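You operate a simulated robot arm through the tools that you are given. There is no shell and no other tool.

The job below is to be done with a simulated robot arm. You get a single attempt, and the scene is never put back.

TASK
Clamp pouch 75 in the grey holder and start it on port P4.
Fine: red tab on the red mark, knob tight, red clip on the red tab, black on black.

The check looks at the end state, three seconds after you hand in, the way a careful person would. Anything else that was tipped, shoved, dropped, spilled or broken makes it a failure.

THE ROBOT
A 6-joint arm with a fingered hand on a trunk, on a base that moves. Base frame: it is fixed to the floor where the robot stands at the start and does not move with it; the origin is under the middle of the robot, x ahead of it, y to its left, z up; the surface under the hand at the start is at about z = 0.78. Readings come in m, degrees, newtons and seconds.
With the tool pointing down near the work surface it reaches from about 0.48 to 0.8 m from the robot's upright axis, wherever it stands. Its first joint turns from -166.0 to 166.0 degrees. Places, roughly: black knob on the grey holder [0.3, 0, 0.8]; button of port p four [0.7, 0.5, 1]; display of port p five [0.7, 0.4, 0.9]; display of port p four [0.7, 0.5, 0.9]; display of port p six [0.7, 0.3, 0.9]; minus tab of the first pouch [0.7, -0.1, 0.8]; plus tab of the first pouch [0.7, 0, 0.8]; slot of the grey holder at the tester [0.4, 0, 0.8]. Payload 4 kg.
Tool frame: the origin (TCP) lies between the finger pads and is the grasp point; the fingertips stand 0.02 m ahead of it; z points along the fingers, y is the line along which they close. The gripper opens to 0.14 m; its body begins 0.054 m behind the TCP. The gripper is a hand of 3 fingers: y runs from the thumb to the fingers, the wrist lies at [0, 0, -0.215] in the tool frame, and closing takes about 1.5 s.
Orientation is told as [roll, pitch, yaw] about the base's x, y, z axes, in that order, counted from this pose: with the fingers straight down and closing along the base's y, the tool's x points along the base's -x, its y along +y and its z along -z.

THE INTERFACE
- The arm moves only by the tool apply_moves. Its argument "commands" is a list of rows, each a list of 7 numbers: the finger opening in m, from 0 to 0.14, then the shift along the base's x, y, z in m, then the turn, a rotation vector about the base's x, y, z in degrees. In form: [[jaw, tx, ty, tz, wx, wy, wz], ...]. A call has 1 to 20 rows; each row is the pose to reach, as a shift and turn from the pose commanded when the call began. A row lasts 0.2 s, in which the tool goes at most 0.05 m and 8.6 degrees; a call with a longer step from one row to the next is refused whole, and so is a gripper value outside its range. A pose out of reach is approached as far as the arm can. The call stops where the force on the tool passes 40 N (or 10 N more than at its start, if that is more) or the arm is blocked; 0.2 s more then pass. The fingers move at their own pace (about 0.045 m/s each) and stop on an object; they squeeze with about 30 N. The grip force told is the motor's: it shows also when the fingers shut on nothing. Time passes only in rows, and 0.2 s behind the last, so rows that repeat a pose let the fingers close. The reply holds the time, the measured pose of the TCP, the force on the tool along the base axes, the opening and the grip force, in the units named above and with some noise, with the torque about the TCP (base axes, N m) and any sound that the robot's microphone picked up.
- Cameras (640 x 400 px; columns grow to the right, rows downward): "scene" is now at [0.0474, 0.1778, 1.514]; the picture's right is [-0.19, -0.98, 0.00], its down [-0.82, 0.15, -0.55] and it looks along [0.54, -0.10, -0.84] (base axes); focal length 257 px, centre (320, 200). "wrist" rides on the gripper at [0.074, -0.043, -0.079] in the tool frame; the picture's right is [0.50, 0.87, 0.00], its down [-0.59, 0.34, -0.73] and it looks along [-0.64, 0.37, 0.68] (tool axes); focal length 275 px, centre (320, 200). There is no depth. A picture from a camera that has moved, and an enlarged one, comes with that camera's place and axes in the base frame and with its lens.
- grab_frame(camera): a new picture of that camera. It takes no simulated time.
- raise_lower(by): moves the trunk up (or, below 0, down) by that many m; the arm and the scene camera ride with it, the base frame stays. It gives what a move gives, with no picture.
- drive_base(legs): drives the robot by 1 to 6 legs, each [ahead, left, turn to the left] in m, m and degrees, along the robot's own axes; the way and the turn of a leg run together, so that a leg with both is an arc; at most 1.5 m and 180 degrees a leg. The arm and the cameras ride along, it lands a little off, and it stops where it bumps. It gives what a move gives.
- set_grasp(shape): the hand has 3 fingers and takes this shape, open, in about a second: jaw (thumb against the fingers, like two jaws); tri (thumb and two fingers); tip (a fingertip pinch); poke (one finger out to press); point (the index stretched); flat (the hand flat); cup (the hand cupped); fist (a fist). The gripper value then closes the fingers along that shape, each until it touches; the sizes above hold for jaw. It gives what a move gives, with no picture.
- turn_head(pan, tilt): turns the head with the scene camera to pan (to the left, within 120 degrees either way) and tilt (down, from -29 to 69), counted from straight ahead of the robot. It gives what a move gives.
- inspect(camera, box): a new picture of the part [left, top, right, bottom] of that camera's present view, enlarged. It takes no simulated time.
- close_job(): hands the job in; it is judged then, once.

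Places have to be worked out from the pictures, the camera data and where the tool is seen. Open the gripper and draw the arm clear of the work before you hand the job in, unless the task says otherwise.

The tools are called after "Emit:" by a JSON object that holds its "api" and its "payload". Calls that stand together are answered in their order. apply_moves: Moves the arm, as the interface text tells. Its arguments: {"type":"object","properties":{"commands":{"type":"array"}},"required":["commands"]} The other tools are called the same way: raise_lower (by) moves the trunk up or down; set_grasp (shape) gives the hand a shape; drive_base (legs) drives the base; turn_head (pan, tilt) turns the head that bears the scene camera; grab_frame (camera) takes a picture; inspect (camera, box) takes an enlarged picture of a part of a camera's view; close_job () hands the job in.

At the start:

```text
clock: 0.0
ee_pos: [0.3516, -0.0672, 1.1833]
tcp_rot: [0.0, 0.0, 0.0]
ft_force: [-0.1, 0.8, -0.6]
torque: [0.0, -0.01, -0.03]
finger_gap: 0.1398
gripper_force: 0.0
shape: jaw
trunk travel left (down, up): [-0.125, 0.465]
robot x, y, heading: [0.0042, 0.0012, 0.1]
head pan, tilt (commanded): [-10.7, 56.7]
```

scene: 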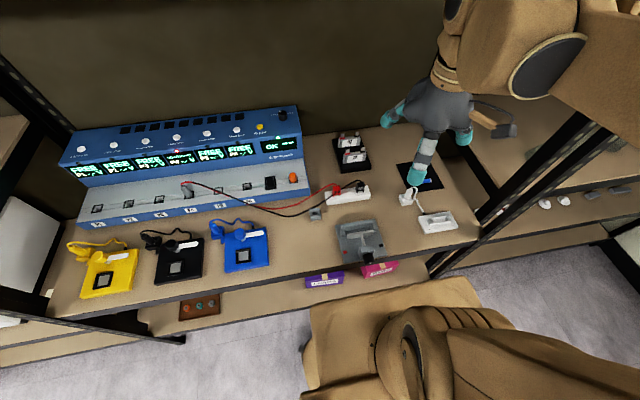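
wrist: 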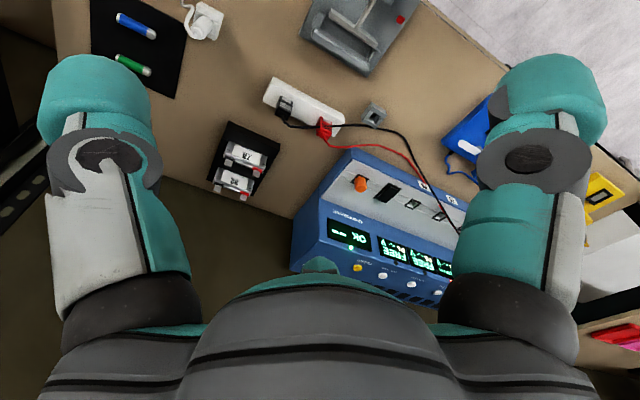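

I start by looking closer at the scene: the tester, the pouches, the grey holder and the clips.

Emit:
{"api": "inspect", "payload": {"camera": "scene", "box": [50, 90, 310, 250]}}

Emit:
{"api": "inspect", "payload": {"camera": "scene", "box": [290, 120, 490, 290]}}

Emit:
{"api": "inspect", "payload": {"camera": "wrist", "box": [180, 60, 500, 260]}}

```text
2.46 times, centred on (180, 170) of scene
camera zoom: at [0.0474, 0.1778, 1.514], right [-0.19, -0.98, 0.0], down [-0.82, 0.15, -0.55], along [0.54, -0.1, -0.84], focal length 634 px, centre (665, 274)
```

zoom: 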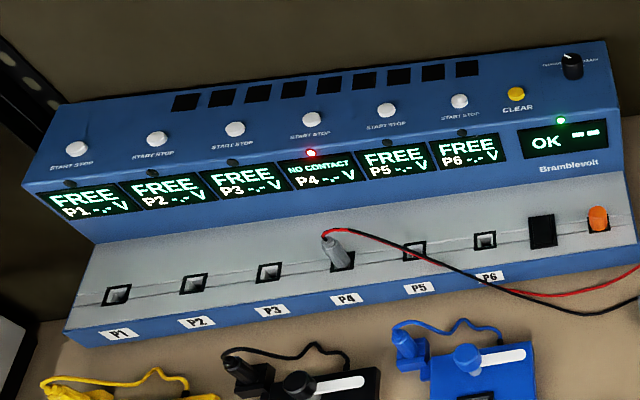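

```text
2.35 times, centred on (390, 205) of scene
camera zoom: at [0.0474, 0.1778, 1.514], right [-0.19, -0.98, 0.0], down [-0.82, 0.15, -0.55], along [0.54, -0.1, -0.84], focal length 606 px, centre (155, 188)
```

zoom: 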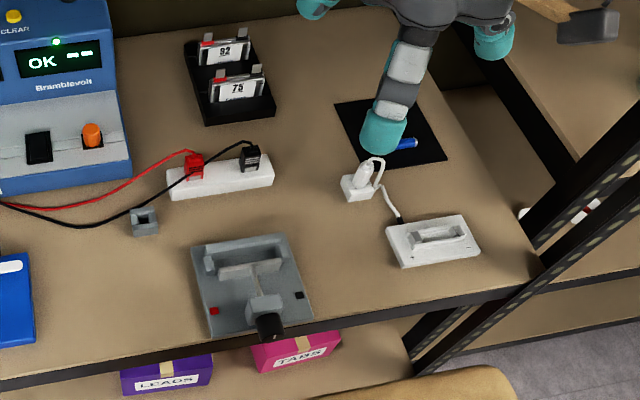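

```text
2.00 times, centred on (340, 160) of wrist
camera zoom: at [0.2766, -0.1112, 1.2639], right [-0.5, 0.87, 0.0], down [0.59, 0.34, 0.73], along [0.64, 0.37, -0.68], focal length 551 px, centre (280, 280)
```

zoom: 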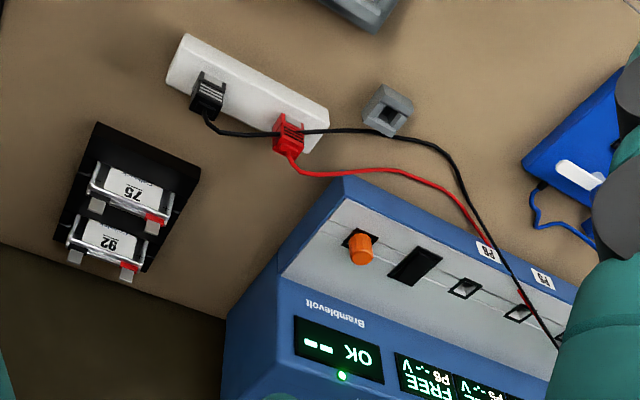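

Next I enlarge the pouch rack, grey holder, clips and the P4 lead more strongly.

Emit:
{"api": "inspect", "payload": {"camera": "scene", "box": [325, 125, 385, 175]}}

Emit:
{"api": "inspect", "payload": {"camera": "scene", "box": [325, 210, 405, 270]}}

Emit:
{"api": "inspect", "payload": {"camera": "scene", "box": [300, 170, 380, 225]}}

Emit:
{"api": "inspect", "payload": {"camera": "scene", "box": [140, 110, 240, 210]}}

Emit:
{"api": "inspect", "payload": {"camera": "wrist", "box": [200, 120, 290, 200]}}

Emit:
{"api": "inspect", "payload": {"camera": "wrist", "box": [290, 0, 430, 80]}}

```text
8.00 times, centred on (355, 150) of scene
camera zoom: at [0.0474, 0.1778, 1.514], right [-0.19, -0.98, 0.0], down [-0.82, 0.15, -0.55], along [0.54, -0.1, -0.84], focal length 2059 px, centre (40, 600)
```

zoom: 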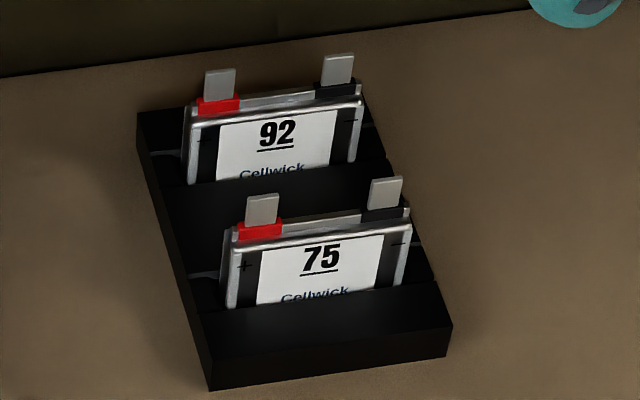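

```text
6.67 times, centred on (365, 240) of scene
camera zoom: at [0.0474, 0.1778, 1.514], right [-0.19, -0.98, 0.0], down [-0.82, 0.15, -0.55], along [0.54, -0.1, -0.84], focal length 1716 px, centre (20, -67)
```

zoom: 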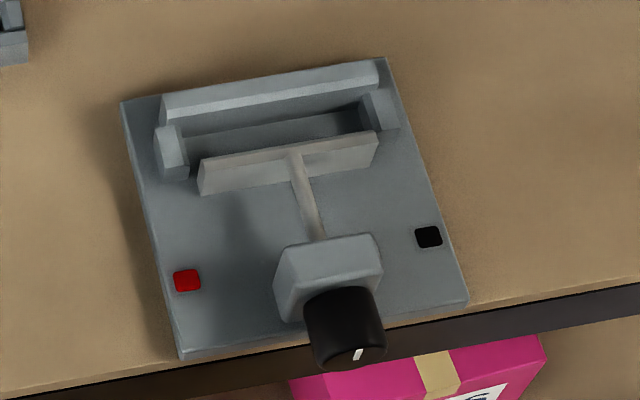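

```text
7.27 times, centred on (340, 198) of scene
camera zoom: at [0.0474, 0.1778, 1.514], right [-0.19, -0.98, 0.0], down [-0.82, 0.15, -0.55], along [0.54, -0.1, -0.84], focal length 1872 px, centre (174, 218)
```

zoom: 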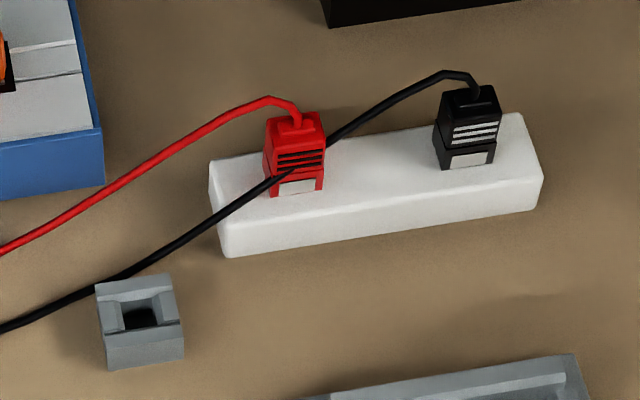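

```text
4.00 times, centred on (190, 160) of scene
camera zoom: at [0.0474, 0.1778, 1.514], right [-0.19, -0.98, 0.0], down [-0.82, 0.15, -0.55], along [0.54, -0.1, -0.84], focal length 1030 px, centre (840, 360)
```

zoom: 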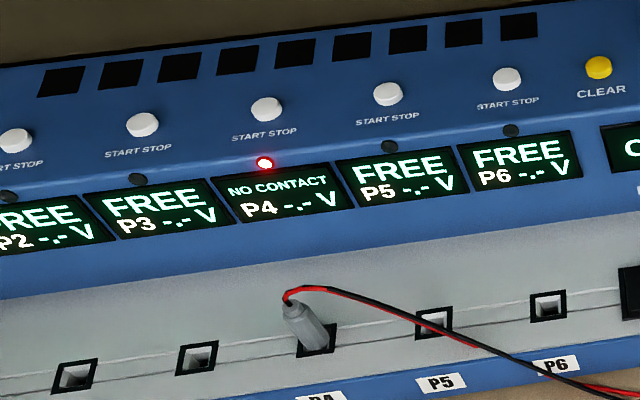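

```text
5.00 times, centred on (245, 160) of wrist
camera zoom: at [0.2766, -0.1112, 1.2639], right [-0.5, 0.87, 0.0], down [0.59, 0.34, 0.73], along [0.64, 0.37, -0.68], focal length 1376 px, centre (695, 400)
```

zoom: 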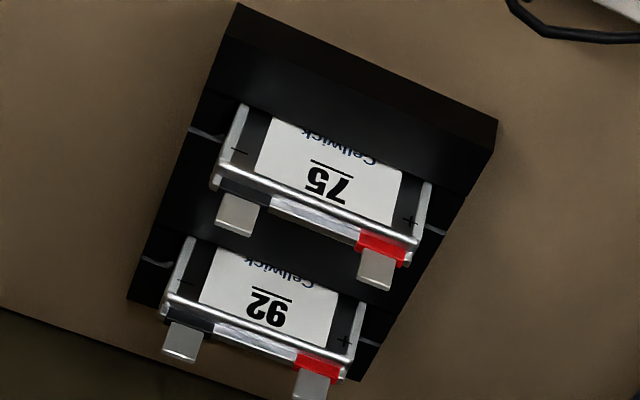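

```text
4.57 times, centred on (360, 40) of wrist
camera zoom: at [0.2766, -0.1112, 1.2639], right [-0.5, 0.87, 0.0], down [0.59, 0.34, 0.73], along [0.64, 0.37, -0.68], focal length 1258 px, centre (137, 931)
```

zoom: 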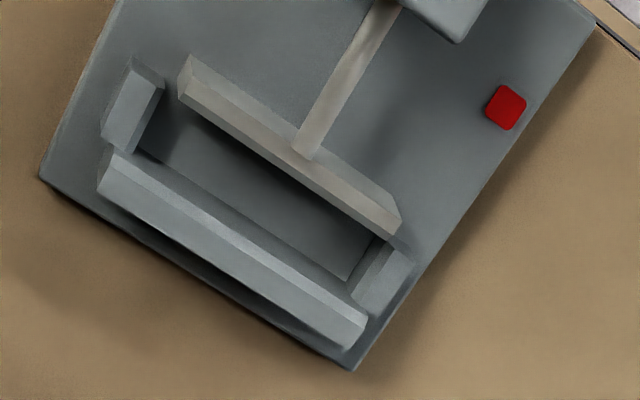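

The pouch rack, holder, and clips are located: pouch 75 stands near (0.66, -0.063), with red on +y, matching the holder's red mark. Before acting I look at the hand itself in jaw shape and turn the head so it is well in view.

Emit:
{"api": "turn_head", "payload": {"pan": -25, "tilt": 45}}

Emit:
{"api": "grab_frame", "payload": {"camera": "scene"}}

Emit:
{"api": "inspect", "payload": {"camera": "scene", "box": [280, 100, 440, 200]}}

```text
clock: 0.8
ee_pos: [0.3512, -0.0682, 1.1832]
tcp_rot: [0.0, 0.1, 0.0]
ft_force: [0.2, -0.4, 0.5]
torque: [0.02, -0.01, -0.03]
finger_gap: 0.1402
gripper_force: 0.1
shape: jaw
trunk travel left (down, up): [-0.125, 0.465]
robot x, y, heading: [-0.0022, 0.0002, -0.2]
head pan, tilt (commanded): [-25.0, 45.0]
```

```text
taken
camera scene: at [0.052, 0.1565, 1.5296], right [-0.42, -0.91, 0.0], down [-0.64, 0.3, -0.71], along [0.64, -0.3, -0.71], focal length 257 px, centre (320, 200)
```

scene: 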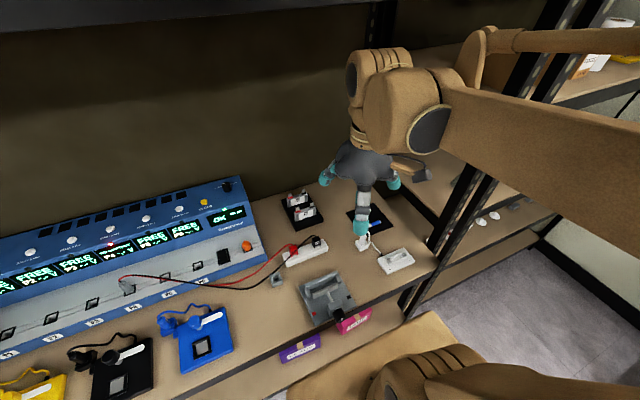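

```text
4.00 times, centred on (360, 150) of scene
camera zoom: at [0.052, 0.1565, 1.5296], right [-0.42, -0.91, 0.0], down [-0.64, 0.3, -0.71], along [0.64, -0.3, -0.71], focal length 1030 px, centre (160, 400)
```

zoom: 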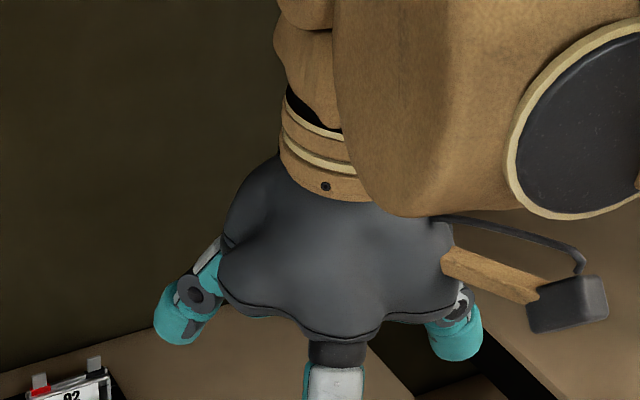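

The hand has a thumb on -y and two widely spaced fingers on +y. I close it in free air to see where the pads meet in the jaw shape.

Emit:
{"api": "apply_moves", "payload": {"commands": [[0.01, 0, 0, 0, 0, 0, 0], [0.01, 0, 0, 0, 0, 0, 0], [0.01, 0, 0, 0, 0, 0, 0], [0.01, 0, 0, 0, 0, 0, 0], [0.01, 0, 0, 0, 0, 0, 0], [0.01, 0, 0, 0, 0, 0, 0], [0.01, 0, 0, 0, 0, 0, 0], [0.01, 0, 0, 0, 0, 0, 0], [0.01, 0, 0, 0, 0, 0, 0], [0.01, 0, 0, 0, 0, 0, 0]]}}

Emit:
{"api": "grab_frame", "payload": {"camera": "wrist"}}

Emit:
{"api": "inspect", "payload": {"camera": "scene", "box": [280, 120, 440, 240]}}

```text
clock: 3.0
ee_pos: [0.3503, -0.068, 1.1826]
tcp_rot: [0.0, 0.0, 0.1]
ft_force: [0.0, 0.3, 0.2]
torque: [-0.02, -0.05, 0.04]
finger_gap: 0.0103
gripper_force: 0.0
shape: jaw
trunk travel left (down, up): [-0.125, 0.465]
robot x, y, heading: [-0.003, 0.0027, -0.1]
head pan, tilt (commanded): [-25.0, 45.0]
```

```text
taken
camera wrist: at [0.2766, -0.1112, 1.2639], right [-0.5, 0.87, 0.0], down [0.59, 0.34, 0.73], along [0.64, 0.37, -0.68], focal length 275 px, centre (320, 200)
```

wrist: 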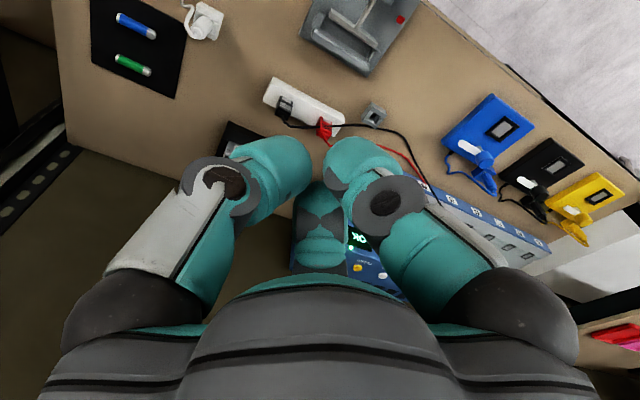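

```text
3.33 times, centred on (360, 180) of scene
camera zoom: at [0.052, 0.1564, 1.5296], right [-0.42, -0.91, 0.0], down [-0.64, 0.3, -0.71], along [0.64, -0.3, -0.71], focal length 858 px, centre (187, 267)
```

zoom: 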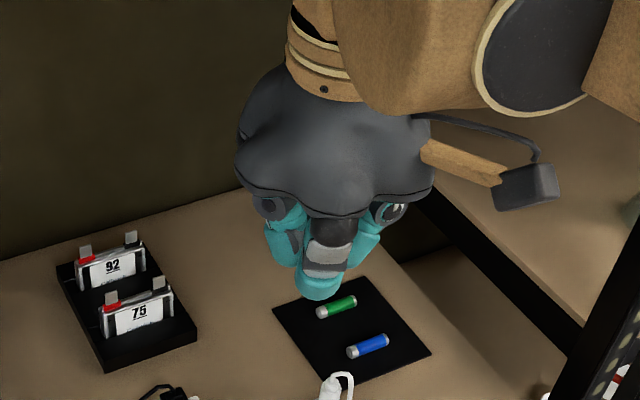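

The jaw shape closes roughly as a three-point centring grip. I check the "tip" pinch shape for the thin parts.

Emit:
{"api": "set_grasp", "payload": {"shape": "tip"}}

Emit:
{"api": "grab_frame", "payload": {"camera": "wrist"}}

Emit:
{"api": "inspect", "payload": {"camera": "scene", "box": [280, 120, 440, 240]}}

```text
clock: 3.9
ee_pos: [0.3517, -0.0682, 1.1826]
tcp_rot: [0.0, 0.0, -0.1]
ft_force: [-0.2, 0.6, -0.6]
torque: [0.0, 0.0, -0.01]
finger_gap: 0.1402
gripper_force: 0.0
shape: tip
trunk travel left (down, up): [-0.125, 0.465]
robot x, y, heading: [0.0007, -0.0033, -0.0]
head pan, tilt (commanded): [-25.0, 45.0]
```

```text
taken
camera wrist: at [0.2766, -0.1112, 1.2639], right [-0.5, 0.87, 0.0], down [0.59, 0.34, 0.73], along [0.64, 0.37, -0.68], focal length 275 px, centre (320, 200)
```

wrist: 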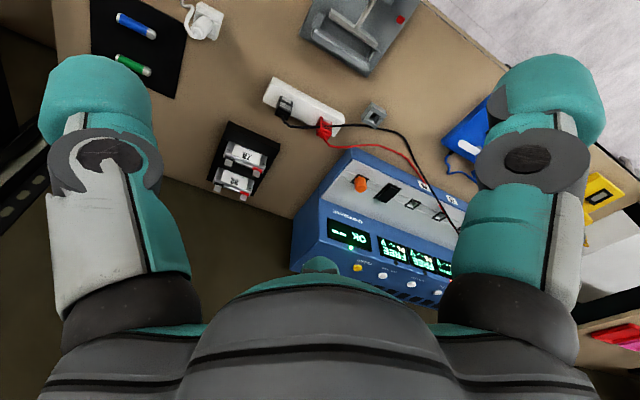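

```text
3.33 times, centred on (360, 180) of scene
camera zoom: at [0.052, 0.1564, 1.5296], right [-0.42, -0.91, 0.0], down [-0.64, 0.3, -0.71], along [0.64, -0.3, -0.71], focal length 858 px, centre (187, 267)
```

zoom: 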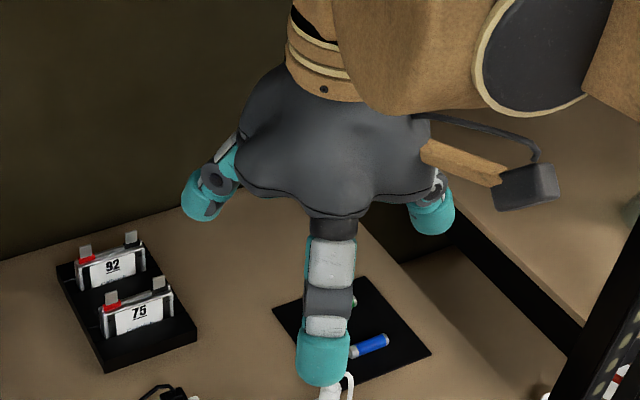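

Open "tip" looks much the same as jaw; I close it to see which pads meet.

Emit:
{"api": "apply_moves", "payload": {"commands": [[0.01, 0, 0, 0, 0, 0, 0], [0.01, 0, 0, 0, 0, 0, 0], [0.01, 0, 0, 0, 0, 0, 0], [0.01, 0, 0, 0, 0, 0, 0], [0.01, 0, 0, 0, 0, 0, 0], [0.01, 0, 0, 0, 0, 0, 0], [0.01, 0, 0, 0, 0, 0, 0], [0.01, 0, 0, 0, 0, 0, 0], [0.01, 0, 0, 0, 0, 0, 0], [0.01, 0, 0, 0, 0, 0, 0]]}}

Emit:
{"api": "grab_frame", "payload": {"camera": "wrist"}}

Emit:
{"api": "inspect", "payload": {"camera": "scene", "box": [280, 120, 440, 240]}}

```text
clock: 6.1
ee_pos: [0.3499, -0.068, 1.1833]
tcp_rot: [0.0, -0.1, -0.1]
ft_force: [0.0, 0.1, 0.0]
torque: [0.01, 0.0, -0.02]
finger_gap: 0.0102
gripper_force: 0.1
shape: tip
trunk travel left (down, up): [-0.125, 0.465]
robot x, y, heading: [-0.0033, -0.0034, -0.1]
head pan, tilt (commanded): [-25.0, 45.0]
```

```text
taken
camera wrist: at [0.2766, -0.1112, 1.2639], right [-0.5, 0.87, 0.0], down [0.59, 0.34, 0.73], along [0.64, 0.37, -0.68], focal length 275 px, centre (320, 200)
```

wrist: 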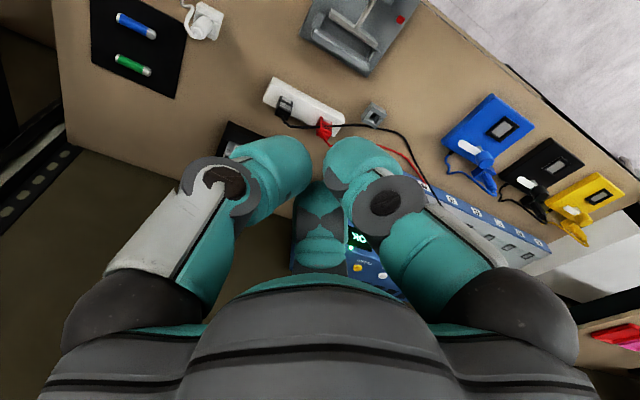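

```text
3.33 times, centred on (360, 180) of scene
camera zoom: at [0.052, 0.1564, 1.5296], right [-0.42, -0.91, 0.0], down [-0.64, 0.3, -0.71], along [0.64, -0.3, -0.71], focal length 858 px, centre (187, 267)
```

zoom: 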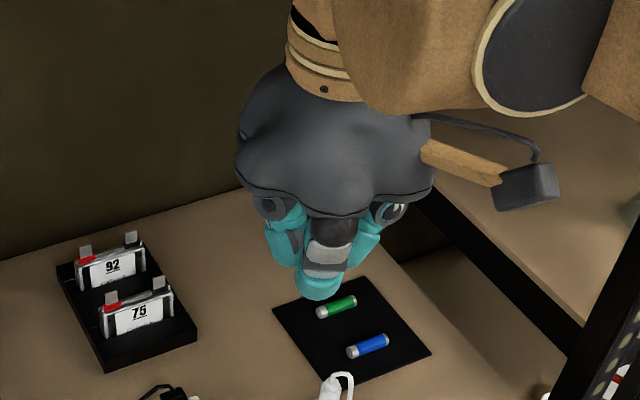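

All grips centre at the TCP. Before driving I check what is around and behind the robot.

Emit:
{"api": "turn_head", "payload": {"pan": 115, "tilt": 25}}

Emit:
{"api": "grab_frame", "payload": {"camera": "scene"}}

Emit:
{"api": "turn_head", "payload": {"pan": -115, "tilt": 25}}

Emit:
{"api": "grab_frame", "payload": {"camera": "scene"}}

Emit:
{"api": "turn_head", "payload": {"pan": 35, "tilt": 35}}

Emit:
{"api": "grab_frame", "payload": {"camera": "scene"}}

```text
clock: 8.3
ee_pos: [0.3499, -0.0675, 1.1844]
tcp_rot: [0.0, -0.1, -0.1]
ft_force: [-1.0, 0.6, 1.2]
torque: [-0.03, -0.01, -0.02]
finger_gap: 0.0105
gripper_force: 0.0
shape: tip
trunk travel left (down, up): [-0.125, 0.465]
robot x, y, heading: [-0.0019, 0.0015, 0.2]
head pan, tilt (commanded): [115.0, 25.0]
```

```text
taken
camera scene: at [-0.0606, 0.2743, 1.5602], right [0.91, 0.42, 0.0], down [0.18, -0.38, -0.91], along [-0.38, 0.82, -0.42], focal length 257 px, centre (320, 200)
```

scene: 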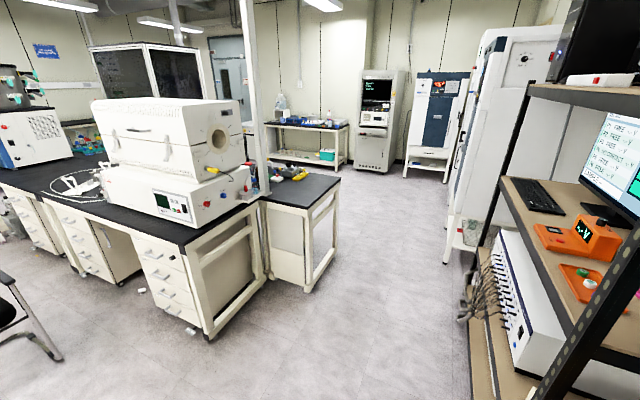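

```text
clock: 11.6
ee_pos: [0.3511, -0.0668, 1.1821]
tcp_rot: [0.0, 0.1, -0.1]
ft_force: [0.5, -0.1, -0.9]
torque: [-0.03, -0.03, 0.02]
finger_gap: 0.0102
gripper_force: 0.1
shape: tip
trunk travel left (down, up): [-0.125, 0.465]
robot x, y, heading: [0.0025, -0.0006, -0.1]
head pan, tilt (commanded): [-115.0, 25.0]
```

```text
taken
camera scene: at [-0.0606, 0.1073, 1.5602], right [-0.91, 0.42, 0.0], down [0.18, 0.38, -0.91], along [-0.38, -0.82, -0.42], focal length 257 px, centre (320, 200)
```

scene: 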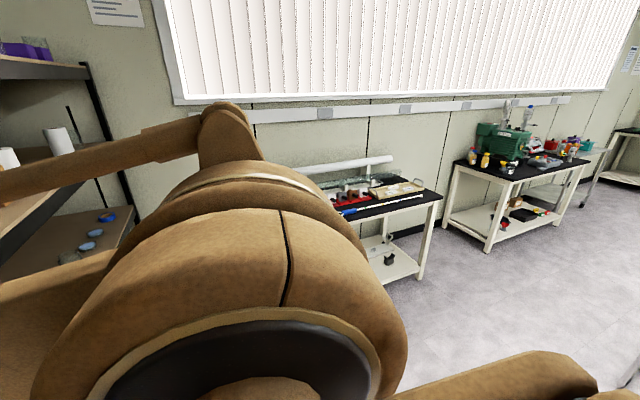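

```text
clock: 13.9
ee_pos: [0.3498, -0.0687, 1.1831]
tcp_rot: [0.0, 0.0, -0.1]
ft_force: [-0.2, -0.7, -0.2]
torque: [0.02, -0.02, 0.01]
finger_gap: 0.0103
gripper_force: 0.1
shape: tip
trunk travel left (down, up): [-0.125, 0.465]
robot x, y, heading: [0.0008, 0.0001, -0.2]
head pan, tilt (commanded): [35.0, 35.0]
```

```text
taken
camera scene: at [0.0505, 0.2413, 1.5444], right [0.57, -0.82, 0.0], down [-0.47, -0.33, -0.82], along [0.67, 0.47, -0.57], focal length 257 px, centre (320, 200)
```

scene: 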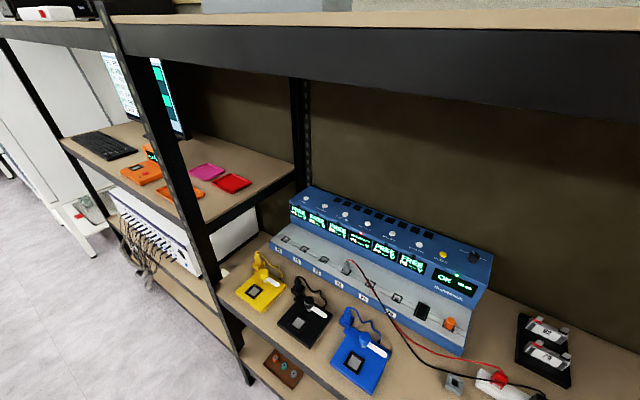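

There is an upper shelf board overhead; I look at it to know the clearance for the arm.

Emit:
{"api": "turn_head", "payload": {"pan": 0, "tilt": 10}}

Emit:
{"api": "grab_frame", "payload": {"camera": "scene"}}

Emit:
{"api": "turn_head", "payload": {"pan": -40, "tilt": 20}}

Emit:
{"api": "grab_frame", "payload": {"camera": "scene"}}

```text
clock: 14.9
ee_pos: [0.3505, -0.0682, 1.1839]
tcp_rot: [0.0, 0.1, 0.0]
ft_force: [-0.4, 0.4, -0.3]
torque: [-0.05, 0.0, 0.02]
finger_gap: 0.0103
gripper_force: 0.1
shape: tip
trunk travel left (down, up): [-0.125, 0.465]
robot x, y, heading: [-0.0007, -0.0003, 0.3]
head pan, tilt (commanded): [0.0, 10.0]
```

```text
taken
camera scene: at [0.0713, 0.1909, 1.5845], right [0.0, -1.0, 0.0], down [-0.17, 0.0, -0.98], along [0.98, 0.0, -0.17], focal length 257 px, centre (320, 200)
```

scene: 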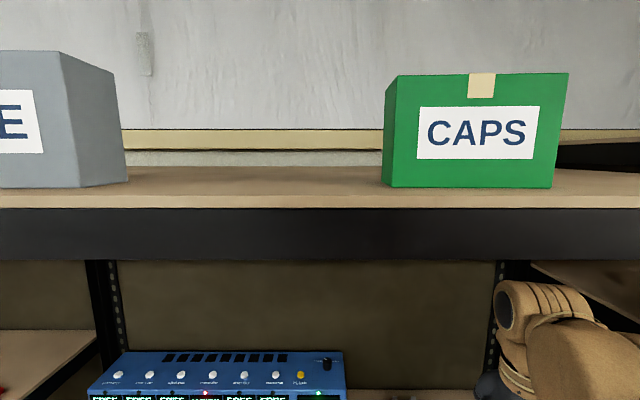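

```text
clock: 16.0
ee_pos: [0.3507, -0.0682, 1.1842]
tcp_rot: [0.1, 0.0, 0.0]
ft_force: [-0.1, -0.3, -0.2]
torque: [-0.01, 0.01, 0.01]
finger_gap: 0.0104
gripper_force: 0.1
shape: tip
trunk travel left (down, up): [-0.125, 0.465]
robot x, y, heading: [-0.0021, -0.0006, 0.3]
head pan, tilt (commanded): [-40.0, 20.0]
```

```text
taken
camera scene: at [0.0497, 0.131, 1.5683], right [-0.64, -0.77, 0.0], down [-0.26, 0.22, -0.94], along [0.72, -0.6, -0.34], focal length 257 px, centre (320, 200)
```

scene: 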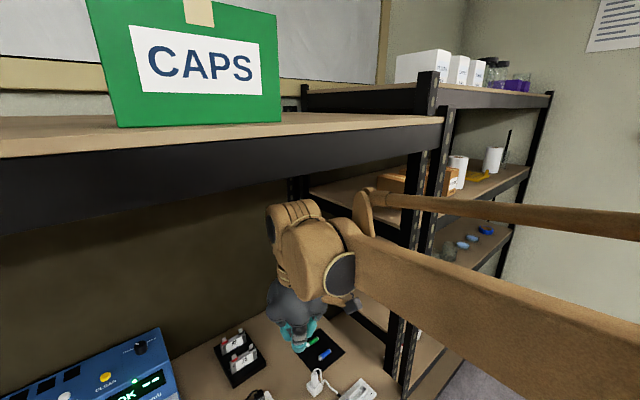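

The upper shelf's underside is near z = 1.50, so I'll keep the hand low. I drive back 0.13 m so that both the rack (0.66) and the holder (0.39) fall in the arm's reach band, then look at the table again.

Emit:
{"api": "drive_base", "payload": {"legs": [[-0.13, 0, 0]]}}

Emit:
{"api": "turn_head", "payload": {"pan": -10, "tilt": 45}}

Emit:
{"api": "set_grasp", "payload": {"shape": "jaw"}}

Emit:
{"api": "grab_frame", "payload": {"camera": "scene"}}

```text
clock: 17.3
ee_pos: [0.2192, -0.0685, 1.1836]
tcp_rot: [0.0, -0.1, -0.1]
ft_force: [-0.5, -0.4, 0.8]
torque: [0.01, -0.06, 0.03]
finger_gap: 0.0104
gripper_force: 0.1
shape: tip
trunk travel left (down, up): [-0.125, 0.465]
robot x, y, heading: [-0.131, -0.002, 0.0]
head pan, tilt (commanded): [-40.0, 20.0]
```

```text
clock: 18.2
ee_pos: [0.2228, -0.0672, 1.1835]
tcp_rot: [0.1, 0.0, 0.0]
ft_force: [-0.1, 0.5, -0.9]
torque: [0.01, 0.07, 0.0]
finger_gap: 0.0104
gripper_force: 0.1
shape: tip
trunk travel left (down, up): [-0.125, 0.465]
robot x, y, heading: [-0.1271, 0.001, -0.3]
head pan, tilt (commanded): [-10.0, 45.0]
```

```text
clock: 19.1
ee_pos: [0.2211, -0.0682, 1.1835]
tcp_rot: [0.0, 0.1, 0.0]
ft_force: [-0.2, 0.8, 0.3]
torque: [0.04, -0.02, 0.01]
finger_gap: 0.14
gripper_force: 0.0
shape: jaw
trunk travel left (down, up): [-0.125, 0.465]
robot x, y, heading: [-0.1283, 0.0031, -0.2]
head pan, tilt (commanded): [-10.0, 45.0]
```

```text
taken
camera scene: at [-0.0707, 0.1767, 1.5296], right [-0.17, -0.98, 0.0], down [-0.7, 0.12, -0.71], along [0.7, -0.12, -0.71], focal length 257 px, centre (320, 200)
```

scene: 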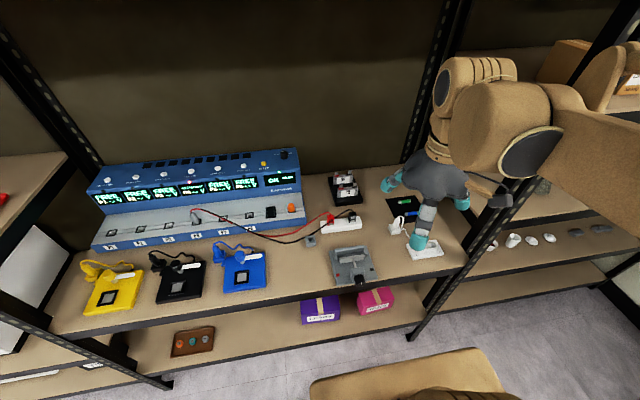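

Crisp zooms are available, so I inspect the holder, rack and clips again from this new position, and from the wrist camera as well.

Emit:
{"api": "inspect", "payload": {"camera": "scene", "box": [320, 240, 392, 285]}}

Emit:
{"api": "inspect", "payload": {"camera": "scene", "box": [320, 160, 376, 210]}}

Emit:
{"api": "inspect", "payload": {"camera": "scene", "box": [300, 200, 370, 245]}}

Emit:
{"api": "grab_frame", "payload": {"camera": "wrist"}}

```text
8.89 times, centred on (356, 262) of scene
camera zoom: at [-0.0707, 0.1767, 1.5296], right [-0.17, -0.98, 0.0], down [-0.7, 0.12, -0.71], along [0.7, -0.12, -0.71], focal length 2288 px, centre (0, -356)
```

zoom: 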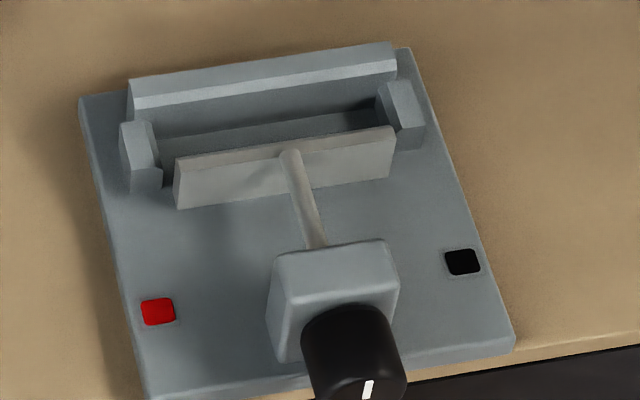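

```text
8.00 times, centred on (348, 185) of scene
camera zoom: at [-0.0707, 0.1767, 1.5296], right [-0.17, -0.98, 0.0], down [-0.7, 0.12, -0.71], along [0.7, -0.12, -0.71], focal length 2059 px, centre (96, 320)
```

zoom: 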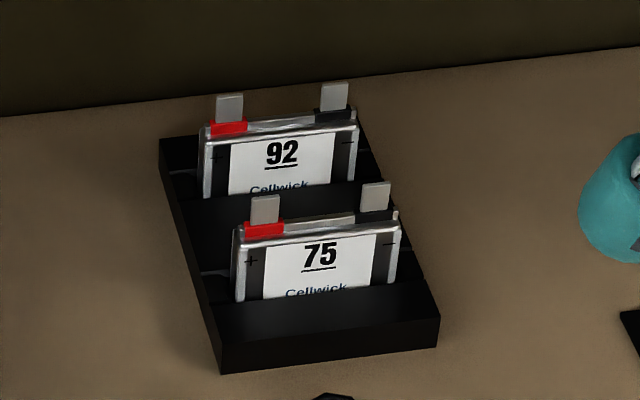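

```text
8.89 times, centred on (335, 222) of scene
camera zoom: at [-0.0707, 0.1767, 1.5296], right [-0.17, -0.98, 0.0], down [-0.7, 0.12, -0.71], along [0.7, -0.12, -0.71], focal length 2288 px, centre (187, 0)
```

zoom: 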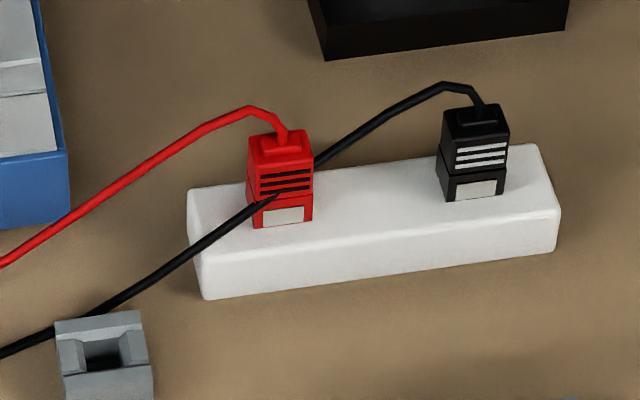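

```text
taken
camera wrist: at [0.1472, -0.1113, 1.2639], right [-0.5, 0.87, 0.0], down [0.59, 0.34, 0.73], along [0.64, 0.37, -0.68], focal length 275 px, centre (320, 200)
```

wrist: 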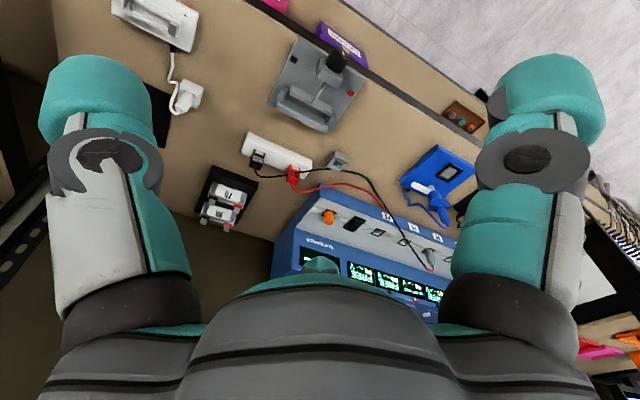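

The jaw gap of the holder is about 20 mm, its slot centre near (0.376, -0.004), and pouch 75's centre is near (0.66, -0.063). I lower and extend the hand while yawing 90°, so the thumb goes to the far side of the pouch and the pair of fingers to the near side.

Emit:
{"api": "apply_moves", "payload": {"commands": [[0.07, 0.025, 0, -0.011, 0, 0, 7.5], [0.07, 0.05, 0, -0.022, 0, 0, 15], [0.07, 0.075, 0, -0.033, 0, 0, 22.5], [0.07, 0.1, 0, -0.044, 0, 0, 30], [0.07, 0.125, 0, -0.055, 0, 0, 37.5], [0.07, 0.15, 0, -0.066, 0, 0, 45], [0.07, 0.175, 0, -0.077, 0, 0, 52.5], [0.07, 0.2, 0, -0.088, 0, 0, 60], [0.07, 0.225, 0, -0.099, 0, 0, 67.5], [0.07, 0.25, 0, -0.11, 0, 0, 75], [0.07, 0.275, 0, -0.121, 0, 0, 82.5], [0.07, 0.3, 0, -0.132, 0, 0, 90], [0.07, 0.3, 0, -0.132, 0, 0, 90]]}}

Emit:
{"api": "grab_frame", "payload": {"camera": "wrist"}}

Emit:
{"api": "grab_frame", "payload": {"camera": "scene"}}

```text
clock: 21.9
ee_pos: [0.5012, -0.0229, 1.061]
tcp_rot: [0.0, 0.8, 80.4]
ft_force: [0.1, -0.6, 0.9]
torque: [0.0, 0.01, 0.0]
finger_gap: 0.0704
gripper_force: 0.2
shape: jaw
out of reach, approached as far as the arm can: row 11, 12, 13
trunk travel left (down, up): [-0.125, 0.465]
robot x, y, heading: [-0.1282, 0.001, 0.1]
head pan, tilt (commanded): [-10.0, 45.0]
```

```text
taken
camera wrist: at [0.5308, -0.1039, 1.1419], right [-0.94, -0.35, 0.01], down [-0.24, 0.65, 0.73], along [-0.26, 0.68, -0.69], focal length 275 px, centre (320, 200)
```

wrist: 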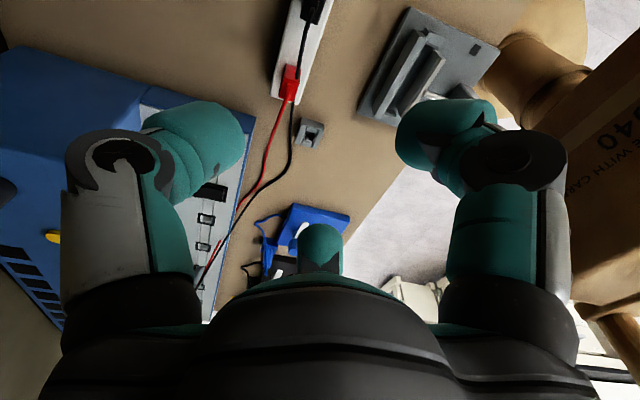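

```text
taken
camera scene: at [-0.0704, 0.1769, 1.5296], right [-0.17, -0.98, 0.0], down [-0.7, 0.12, -0.71], along [0.7, -0.12, -0.71], focal length 257 px, centre (320, 200)
```

scene: 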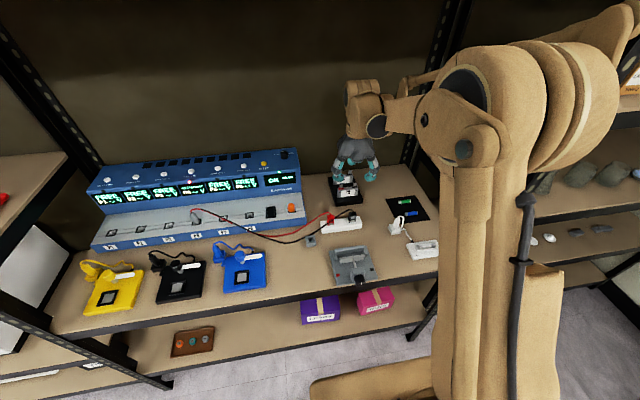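

The arm hits a limit near yaw +80° here. I rotate back toward 0 to test which yaw range is available and to see how the commanded pose is tracked.

Emit:
{"api": "apply_moves", "payload": {"commands": [[0.07, 0, 0, 0, 0, 0, -8], [0.07, 0, 0, 0, 0, 0, -16], [0.07, 0, 0, 0, 0, 0, -24], [0.07, 0, 0, 0, 0, 0, -32], [0.07, 0, 0, 0, 0, 0, -40], [0.07, 0, 0, 0, 0, 0, -48], [0.07, 0, 0, 0, 0, 0, -56], [0.07, 0, 0, 0, 0, 0, -64], [0.07, 0, 0, 0, 0, 0, -72], [0.07, 0, 0, 0, 0, 0, -80], [0.07, 0, 0, 0, 0, 0, -80]]}}

```text
clock: 24.3
ee_pos: [0.4985, -0.0246, 1.0619]
tcp_rot: [-0.1, 0.8, 0.2]
ft_force: [-0.2, -0.1, 1.2]
torque: [-0.02, -0.04, -0.03]
finger_gap: 0.0704
gripper_force: 0.1
shape: jaw
trunk travel left (down, up): [-0.125, 0.465]
robot x, y, heading: [-0.1284, 0.0004, -0.3]
head pan, tilt (commanded): [-10.0, 45.0]
```

The commanded pose resets to the reached one. I now try yaw -90° (thumb on the robot's side, pair of fingers on the far side) while moving above the pouch at a safe height.

Emit:
{"api": "apply_moves", "payload": {"commands": [[0.07, 0.013, -0.003, 0, -0.05, -0.05, -7.5], [0.07, 0.027, -0.007, 0, -0.1, -0.1, -15], [0.07, 0.04, -0.01, 0, -0.15, -0.15, -22.5], [0.07, 0.053, -0.013, 0, -0.2, -0.2, -30], [0.07, 0.067, -0.017, 0, -0.25, -0.25, -37.5], [0.07, 0.08, -0.02, 0, -0.3, -0.3, -45], [0.07, 0.093, -0.023, 0, -0.35, -0.35, -52.5], [0.07, 0.107, -0.027, 0, -0.4, -0.4, -60], [0.07, 0.12, -0.03, 0, -0.45, -0.45, -67.5], [0.07, 0.133, -0.033, 0, -0.5, -0.5, -75], [0.07, 0.147, -0.037, 0, -0.56, -0.56, -82.5], [0.07, 0.16, -0.04, 0, -0.63, -0.63, -90.2], [0.07, 0.16, -0.04, 0, -0.63, -0.63, -90.2]]}}

Emit:
{"api": "grab_frame", "payload": {"camera": "wrist"}}

Emit:
{"api": "grab_frame", "payload": {"camera": "scene"}}

```text
clock: 27.1
ee_pos: [0.6591, -0.064, 1.0615]
tcp_rot: [-0.1, -0.1, -89.9]
ft_force: [0.3, 0.7, -0.6]
torque: [0.02, 0.04, 0.02]
finger_gap: 0.0701
gripper_force: 0.1
shape: jaw
trunk travel left (down, up): [-0.125, 0.465]
robot x, y, heading: [-0.1259, 0.0001, -0.1]
head pan, tilt (commanded): [-10.0, 45.0]
```

```text
taken
camera wrist: at [0.6152, 0.0096, 1.142], right [0.87, 0.5, 0.0], down [0.34, -0.59, 0.73], along [0.37, -0.64, -0.68], focal length 275 px, centre (320, 200)
```

wrist: 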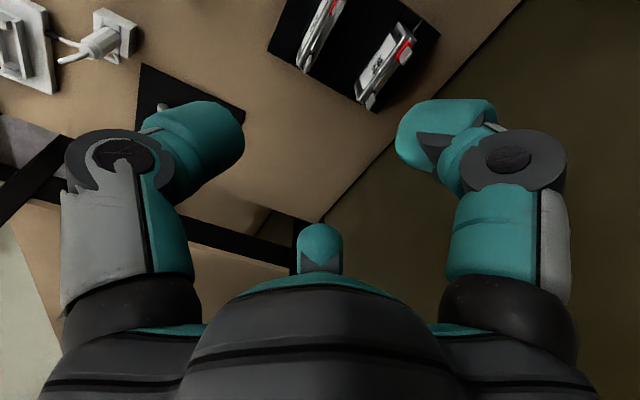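

```text
taken
camera scene: at [-0.0704, 0.1767, 1.5296], right [-0.17, -0.98, 0.0], down [-0.7, 0.12, -0.71], along [0.7, -0.12, -0.71], focal length 257 px, centre (320, 200)
```

scene: 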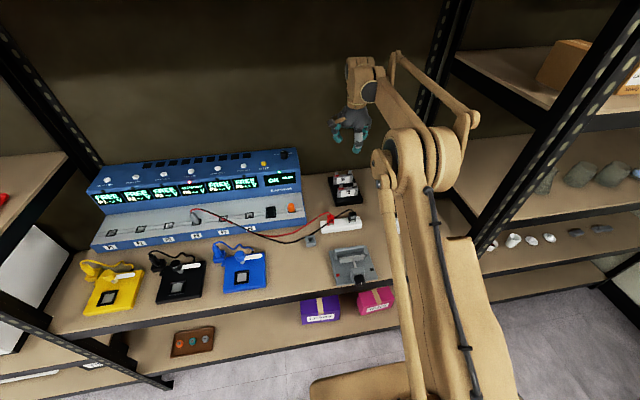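

Yaw -90° is reachable, and the hand is now 0.2 m above the pouch. I zoom into the wrist view for an accurate fix on the pouch.

Emit:
{"api": "inspect", "payload": {"camera": "wrist", "box": [260, 0, 440, 112]}}

Emit:
{"api": "inspect", "payload": {"camera": "scene", "box": [310, 110, 390, 210]}}

```text
3.56 times, centred on (350, 56) of wrist
camera zoom: at [0.6152, 0.0096, 1.142], right [0.87, 0.5, 0.0], down [0.34, -0.59, 0.73], along [0.37, -0.64, -0.68], focal length 979 px, centre (213, 712)
```

zoom: 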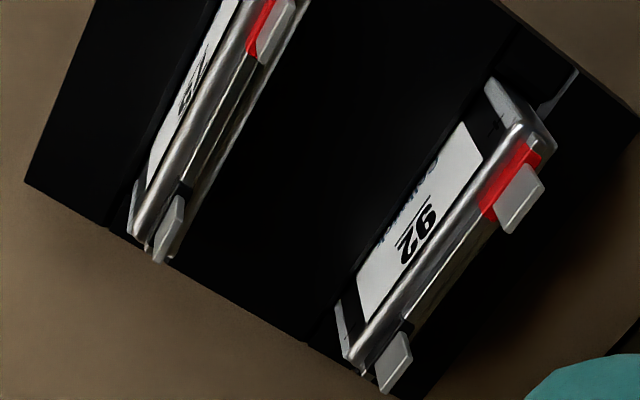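

```text
4.00 times, centred on (350, 160) of scene
camera zoom: at [-0.0704, 0.1767, 1.5296], right [-0.17, -0.98, 0.0], down [-0.7, 0.12, -0.71], along [0.7, -0.12, -0.71], focal length 1030 px, centre (200, 360)
```

zoom: 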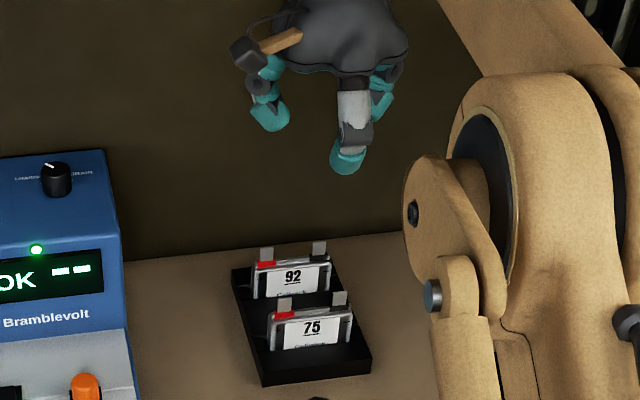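

The wrist fix agrees: tabs at y = -0.034 and -0.090, x = 0.660, tab tops z ≈ 0.861, so pouch centre y = -0.062. I lower to just above the tabs first and check the clearances.

Emit:
{"api": "apply_moves", "payload": {"commands": [[0.07, 0.0, 0.001, -0.03, 0, 0, 0], [0.07, 0.001, 0.002, -0.06, 0, 0, 0], [0.07, 0.001, 0.002, -0.09, 0, 0, 0], [0.07, 0.001, 0.002, -0.12, 0, 0, 0], [0.07, 0.001, 0.002, -0.15, 0, 0, 0], [0.07, 0.001, 0.002, -0.165, 0, 0, 0]]}}

Emit:
{"api": "grab_frame", "payload": {"camera": "wrist"}}

Emit:
{"api": "inspect", "payload": {"camera": "scene", "box": [310, 130, 390, 210]}}

```text
clock: 28.5
ee_pos: [0.6598, -0.0617, 0.8972]
tcp_rot: [-0.1, 0.1, -89.8]
ft_force: [0.6, -0.5, -0.5]
torque: [-0.03, 0.0, -0.01]
finger_gap: 0.0703
gripper_force: 0.0
shape: jaw
trunk travel left (down, up): [-0.125, 0.465]
robot x, y, heading: [-0.1281, -0.0003, 0.1]
head pan, tilt (commanded): [-10.0, 45.0]
```

```text
taken
camera wrist: at [0.6164, 0.0124, 0.9778], right [0.86, 0.5, 0.0], down [0.34, -0.59, 0.73], along [0.37, -0.64, -0.68], focal length 275 px, centre (320, 200)
```

wrist: 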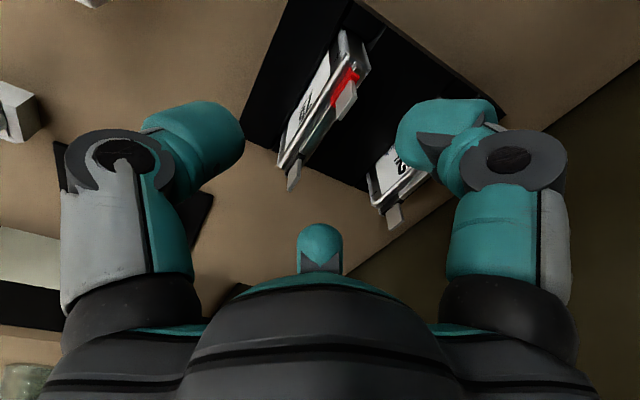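

```text
5.00 times, centred on (350, 170) of scene
camera zoom: at [-0.0702, 0.1767, 1.5296], right [-0.17, -0.98, 0.0], down [-0.7, 0.12, -0.71], along [0.7, -0.12, -0.71], focal length 1287 px, centre (170, 350)
```

zoom: 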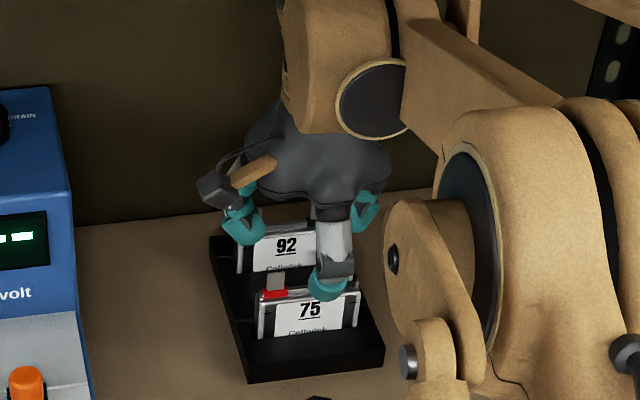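

Clearances look good around pouch 92. I lower to z ≈ 0.831 with the fingers straddling the pouch.

Emit:
{"api": "apply_moves", "payload": {"commands": [[0.07, 0.0, 0, -0.015, 0, 0, 0], [0.07, 0, 0, -0.03, 0, 0, 0], [0.07, 0, 0, -0.045, 0, 0, 0], [0.07, 0, 0, -0.057, 0, 0, 0], [0.07, 0, 0, -0.066, 0, 0, 0], [0.07, 0, 0, -0.066, 0, 0, 0]]}}

Emit:
{"api": "grab_frame", "payload": {"camera": "wrist"}}

Emit:
{"api": "inspect", "payload": {"camera": "scene", "box": [310, 130, 390, 210]}}

```text
clock: 29.9
ee_pos: [0.6594, -0.0643, 0.8313]
tcp_rot: [-0.1, 0.1, -90.0]
ft_force: [0.8, -0.7, 0.6]
torque: [-0.01, 0.04, -0.01]
finger_gap: 0.0703
gripper_force: 0.1
shape: jaw
trunk travel left (down, up): [-0.125, 0.465]
robot x, y, heading: [-0.1272, -0.0015, -0.0]
head pan, tilt (commanded): [-10.0, 45.0]
```

```text
taken
camera wrist: at [0.6163, 0.0107, 0.9116], right [0.86, 0.5, 0.0], down [0.34, -0.59, 0.73], along [0.37, -0.64, -0.68], focal length 275 px, centre (320, 200)
```

wrist: 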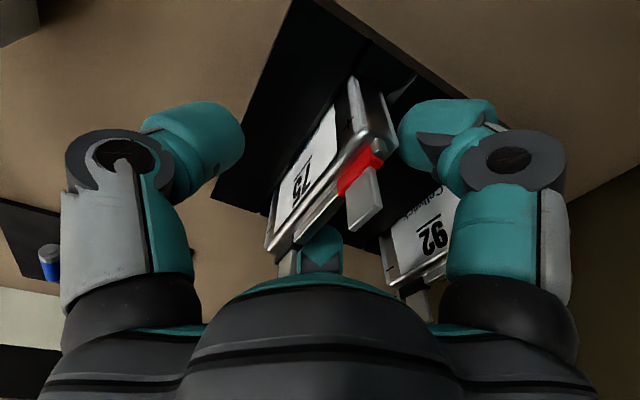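

```text
5.00 times, centred on (350, 170) of scene
camera zoom: at [-0.0703, 0.1766, 1.5296], right [-0.17, -0.98, 0.0], down [-0.7, 0.12, -0.71], along [0.7, -0.12, -0.71], focal length 1287 px, centre (170, 350)
```

zoom: 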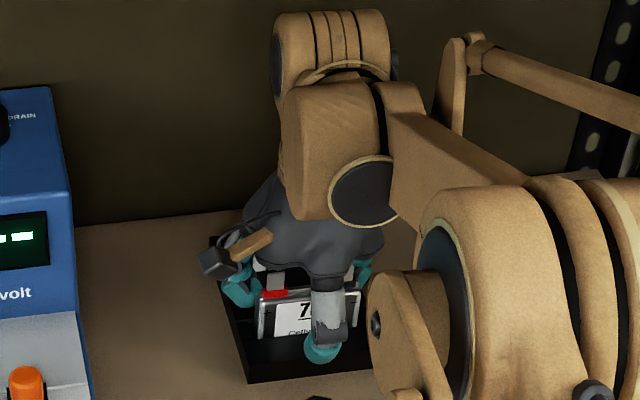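

The thumb is centred on the near face, fingers behind. I close the grip on the pouch.

Emit:
{"api": "apply_moves", "payload": {"commands": [[0.0, 0, 0, 0, 0, 0, 0], [0.0, 0, 0, 0, 0, 0, 0], [0.0, 0, 0, 0, 0, 0, 0], [0.0, 0, 0, 0, 0, 0, 0], [0.0, 0, 0, 0, 0, 0, 0], [0.0, 0, 0, 0, 0, 0, 0], [0.0, 0, 0, 0, 0, 0, 0], [0.0, 0, 0, 0, 0, 0, 0]]}}

Emit:
{"api": "grab_frame", "payload": {"camera": "wrist"}}

Emit:
{"api": "inspect", "payload": {"camera": "scene", "box": [320, 160, 370, 200]}}

```text
clock: 31.5
ee_pos: [0.662, -0.0626, 0.8309]
tcp_rot: [0.1, -0.1, -89.7]
ft_force: [19.0, -1.6, 5.4]
torque: [0.0, -0.57, 0.01]
finger_gap: 0.0222
gripper_force: 30.2
shape: jaw
trunk travel left (down, up): [-0.125, 0.465]
robot x, y, heading: [-0.1305, 0.0029, -0.2]
head pan, tilt (commanded): [-10.0, 45.0]
stopped in row 7: the force on the tool passed its limit at 41 N (the readings are from after the stop); the commanded pose is now the measured one
```

```text
taken
camera wrist: at [0.6192, 0.011, 0.9112], right [0.86, 0.5, 0.0], down [0.34, -0.59, 0.74], along [0.37, -0.64, -0.68], focal length 275 px, centre (320, 200)
```

wrist: 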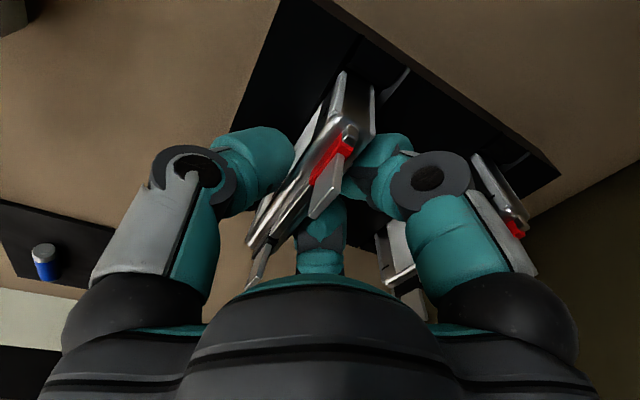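

```text
10.00 times, centred on (345, 180) of scene
camera zoom: at [-0.0678, 0.1765, 1.5294], right [-0.17, -0.98, 0.0], down [-0.7, 0.12, -0.71], along [0.7, -0.12, -0.71], focal length 2574 px, centre (70, 400)
```

zoom: 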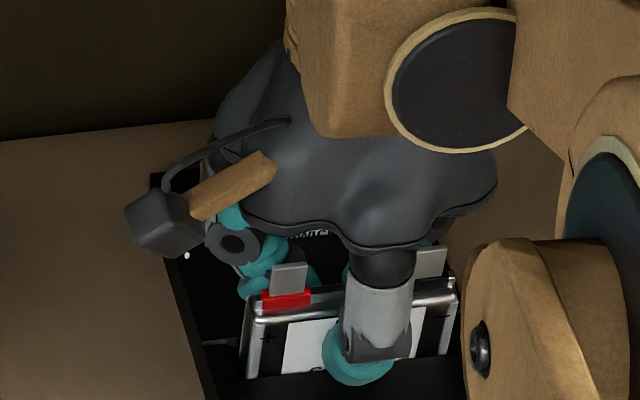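

The grip reads 30 N on the pouch with some +x load, since the rack holds it. I check that pouch 92 is untouched by the far fingers.

Emit:
{"api": "inspect", "payload": {"camera": "wrist", "box": [220, 60, 560, 300]}}

Emit:
{"api": "inspect", "payload": {"camera": "scene", "box": [325, 150, 385, 210]}}

```text
1.67 times, centred on (390, 180) of wrist
camera zoom: at [0.6192, 0.011, 0.9112], right [0.86, 0.5, 0.0], down [0.34, -0.59, 0.74], along [0.37, -0.64, -0.68], focal length 459 px, centre (203, 233)
```

zoom: 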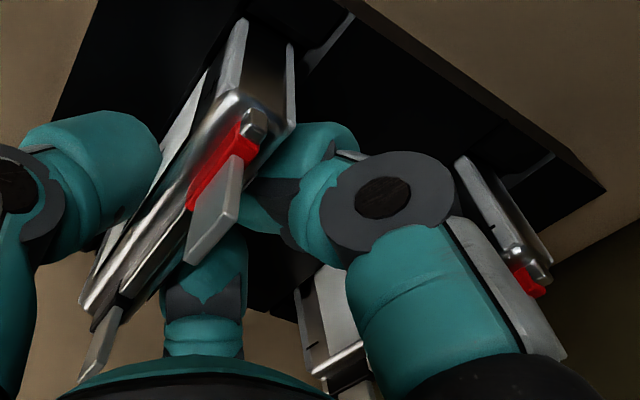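

```text
6.67 times, centred on (355, 180) of scene
camera zoom: at [-0.0678, 0.1765, 1.5294], right [-0.17, -0.98, 0.0], down [-0.7, 0.12, -0.71], along [0.7, -0.12, -0.71], focal length 1716 px, centre (87, 333)
```

zoom: 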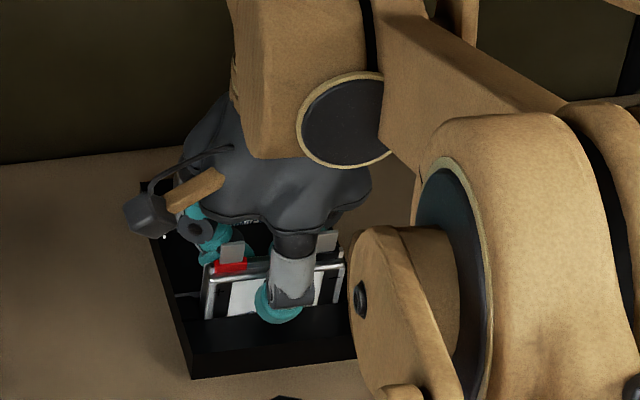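

Pouch 92 stands straight. I relieve the sideways load by shifting a few mm in -x and read the force.

Emit:
{"api": "apply_moves", "payload": {"commands": [[0.0, -0.0015, 0, 0, 0, 0, 0], [0.0, -0.003, 0, 0, 0, 0, 0], [0.0, -0.003, 0, 0, 0, 0, 0]]}}

```text
clock: 32.0
ee_pos: [0.6626, -0.0639, 0.8316]
tcp_rot: [0.4, -0.1, -89.8]
ft_force: [18.5, -1.4, 1.2]
torque: [0.03, -0.57, 0.0]
finger_gap: 0.0215
gripper_force: 30.2
shape: jaw
trunk travel left (down, up): [-0.125, 0.465]
robot x, y, heading: [-0.1282, 0.0004, -0.3]
head pan, tilt (commanded): [-10.0, 45.0]
stopped in row 2: the force on the tool passed its limit at 44 N (the readings are from after the stop); the commanded pose is now the measured one
```

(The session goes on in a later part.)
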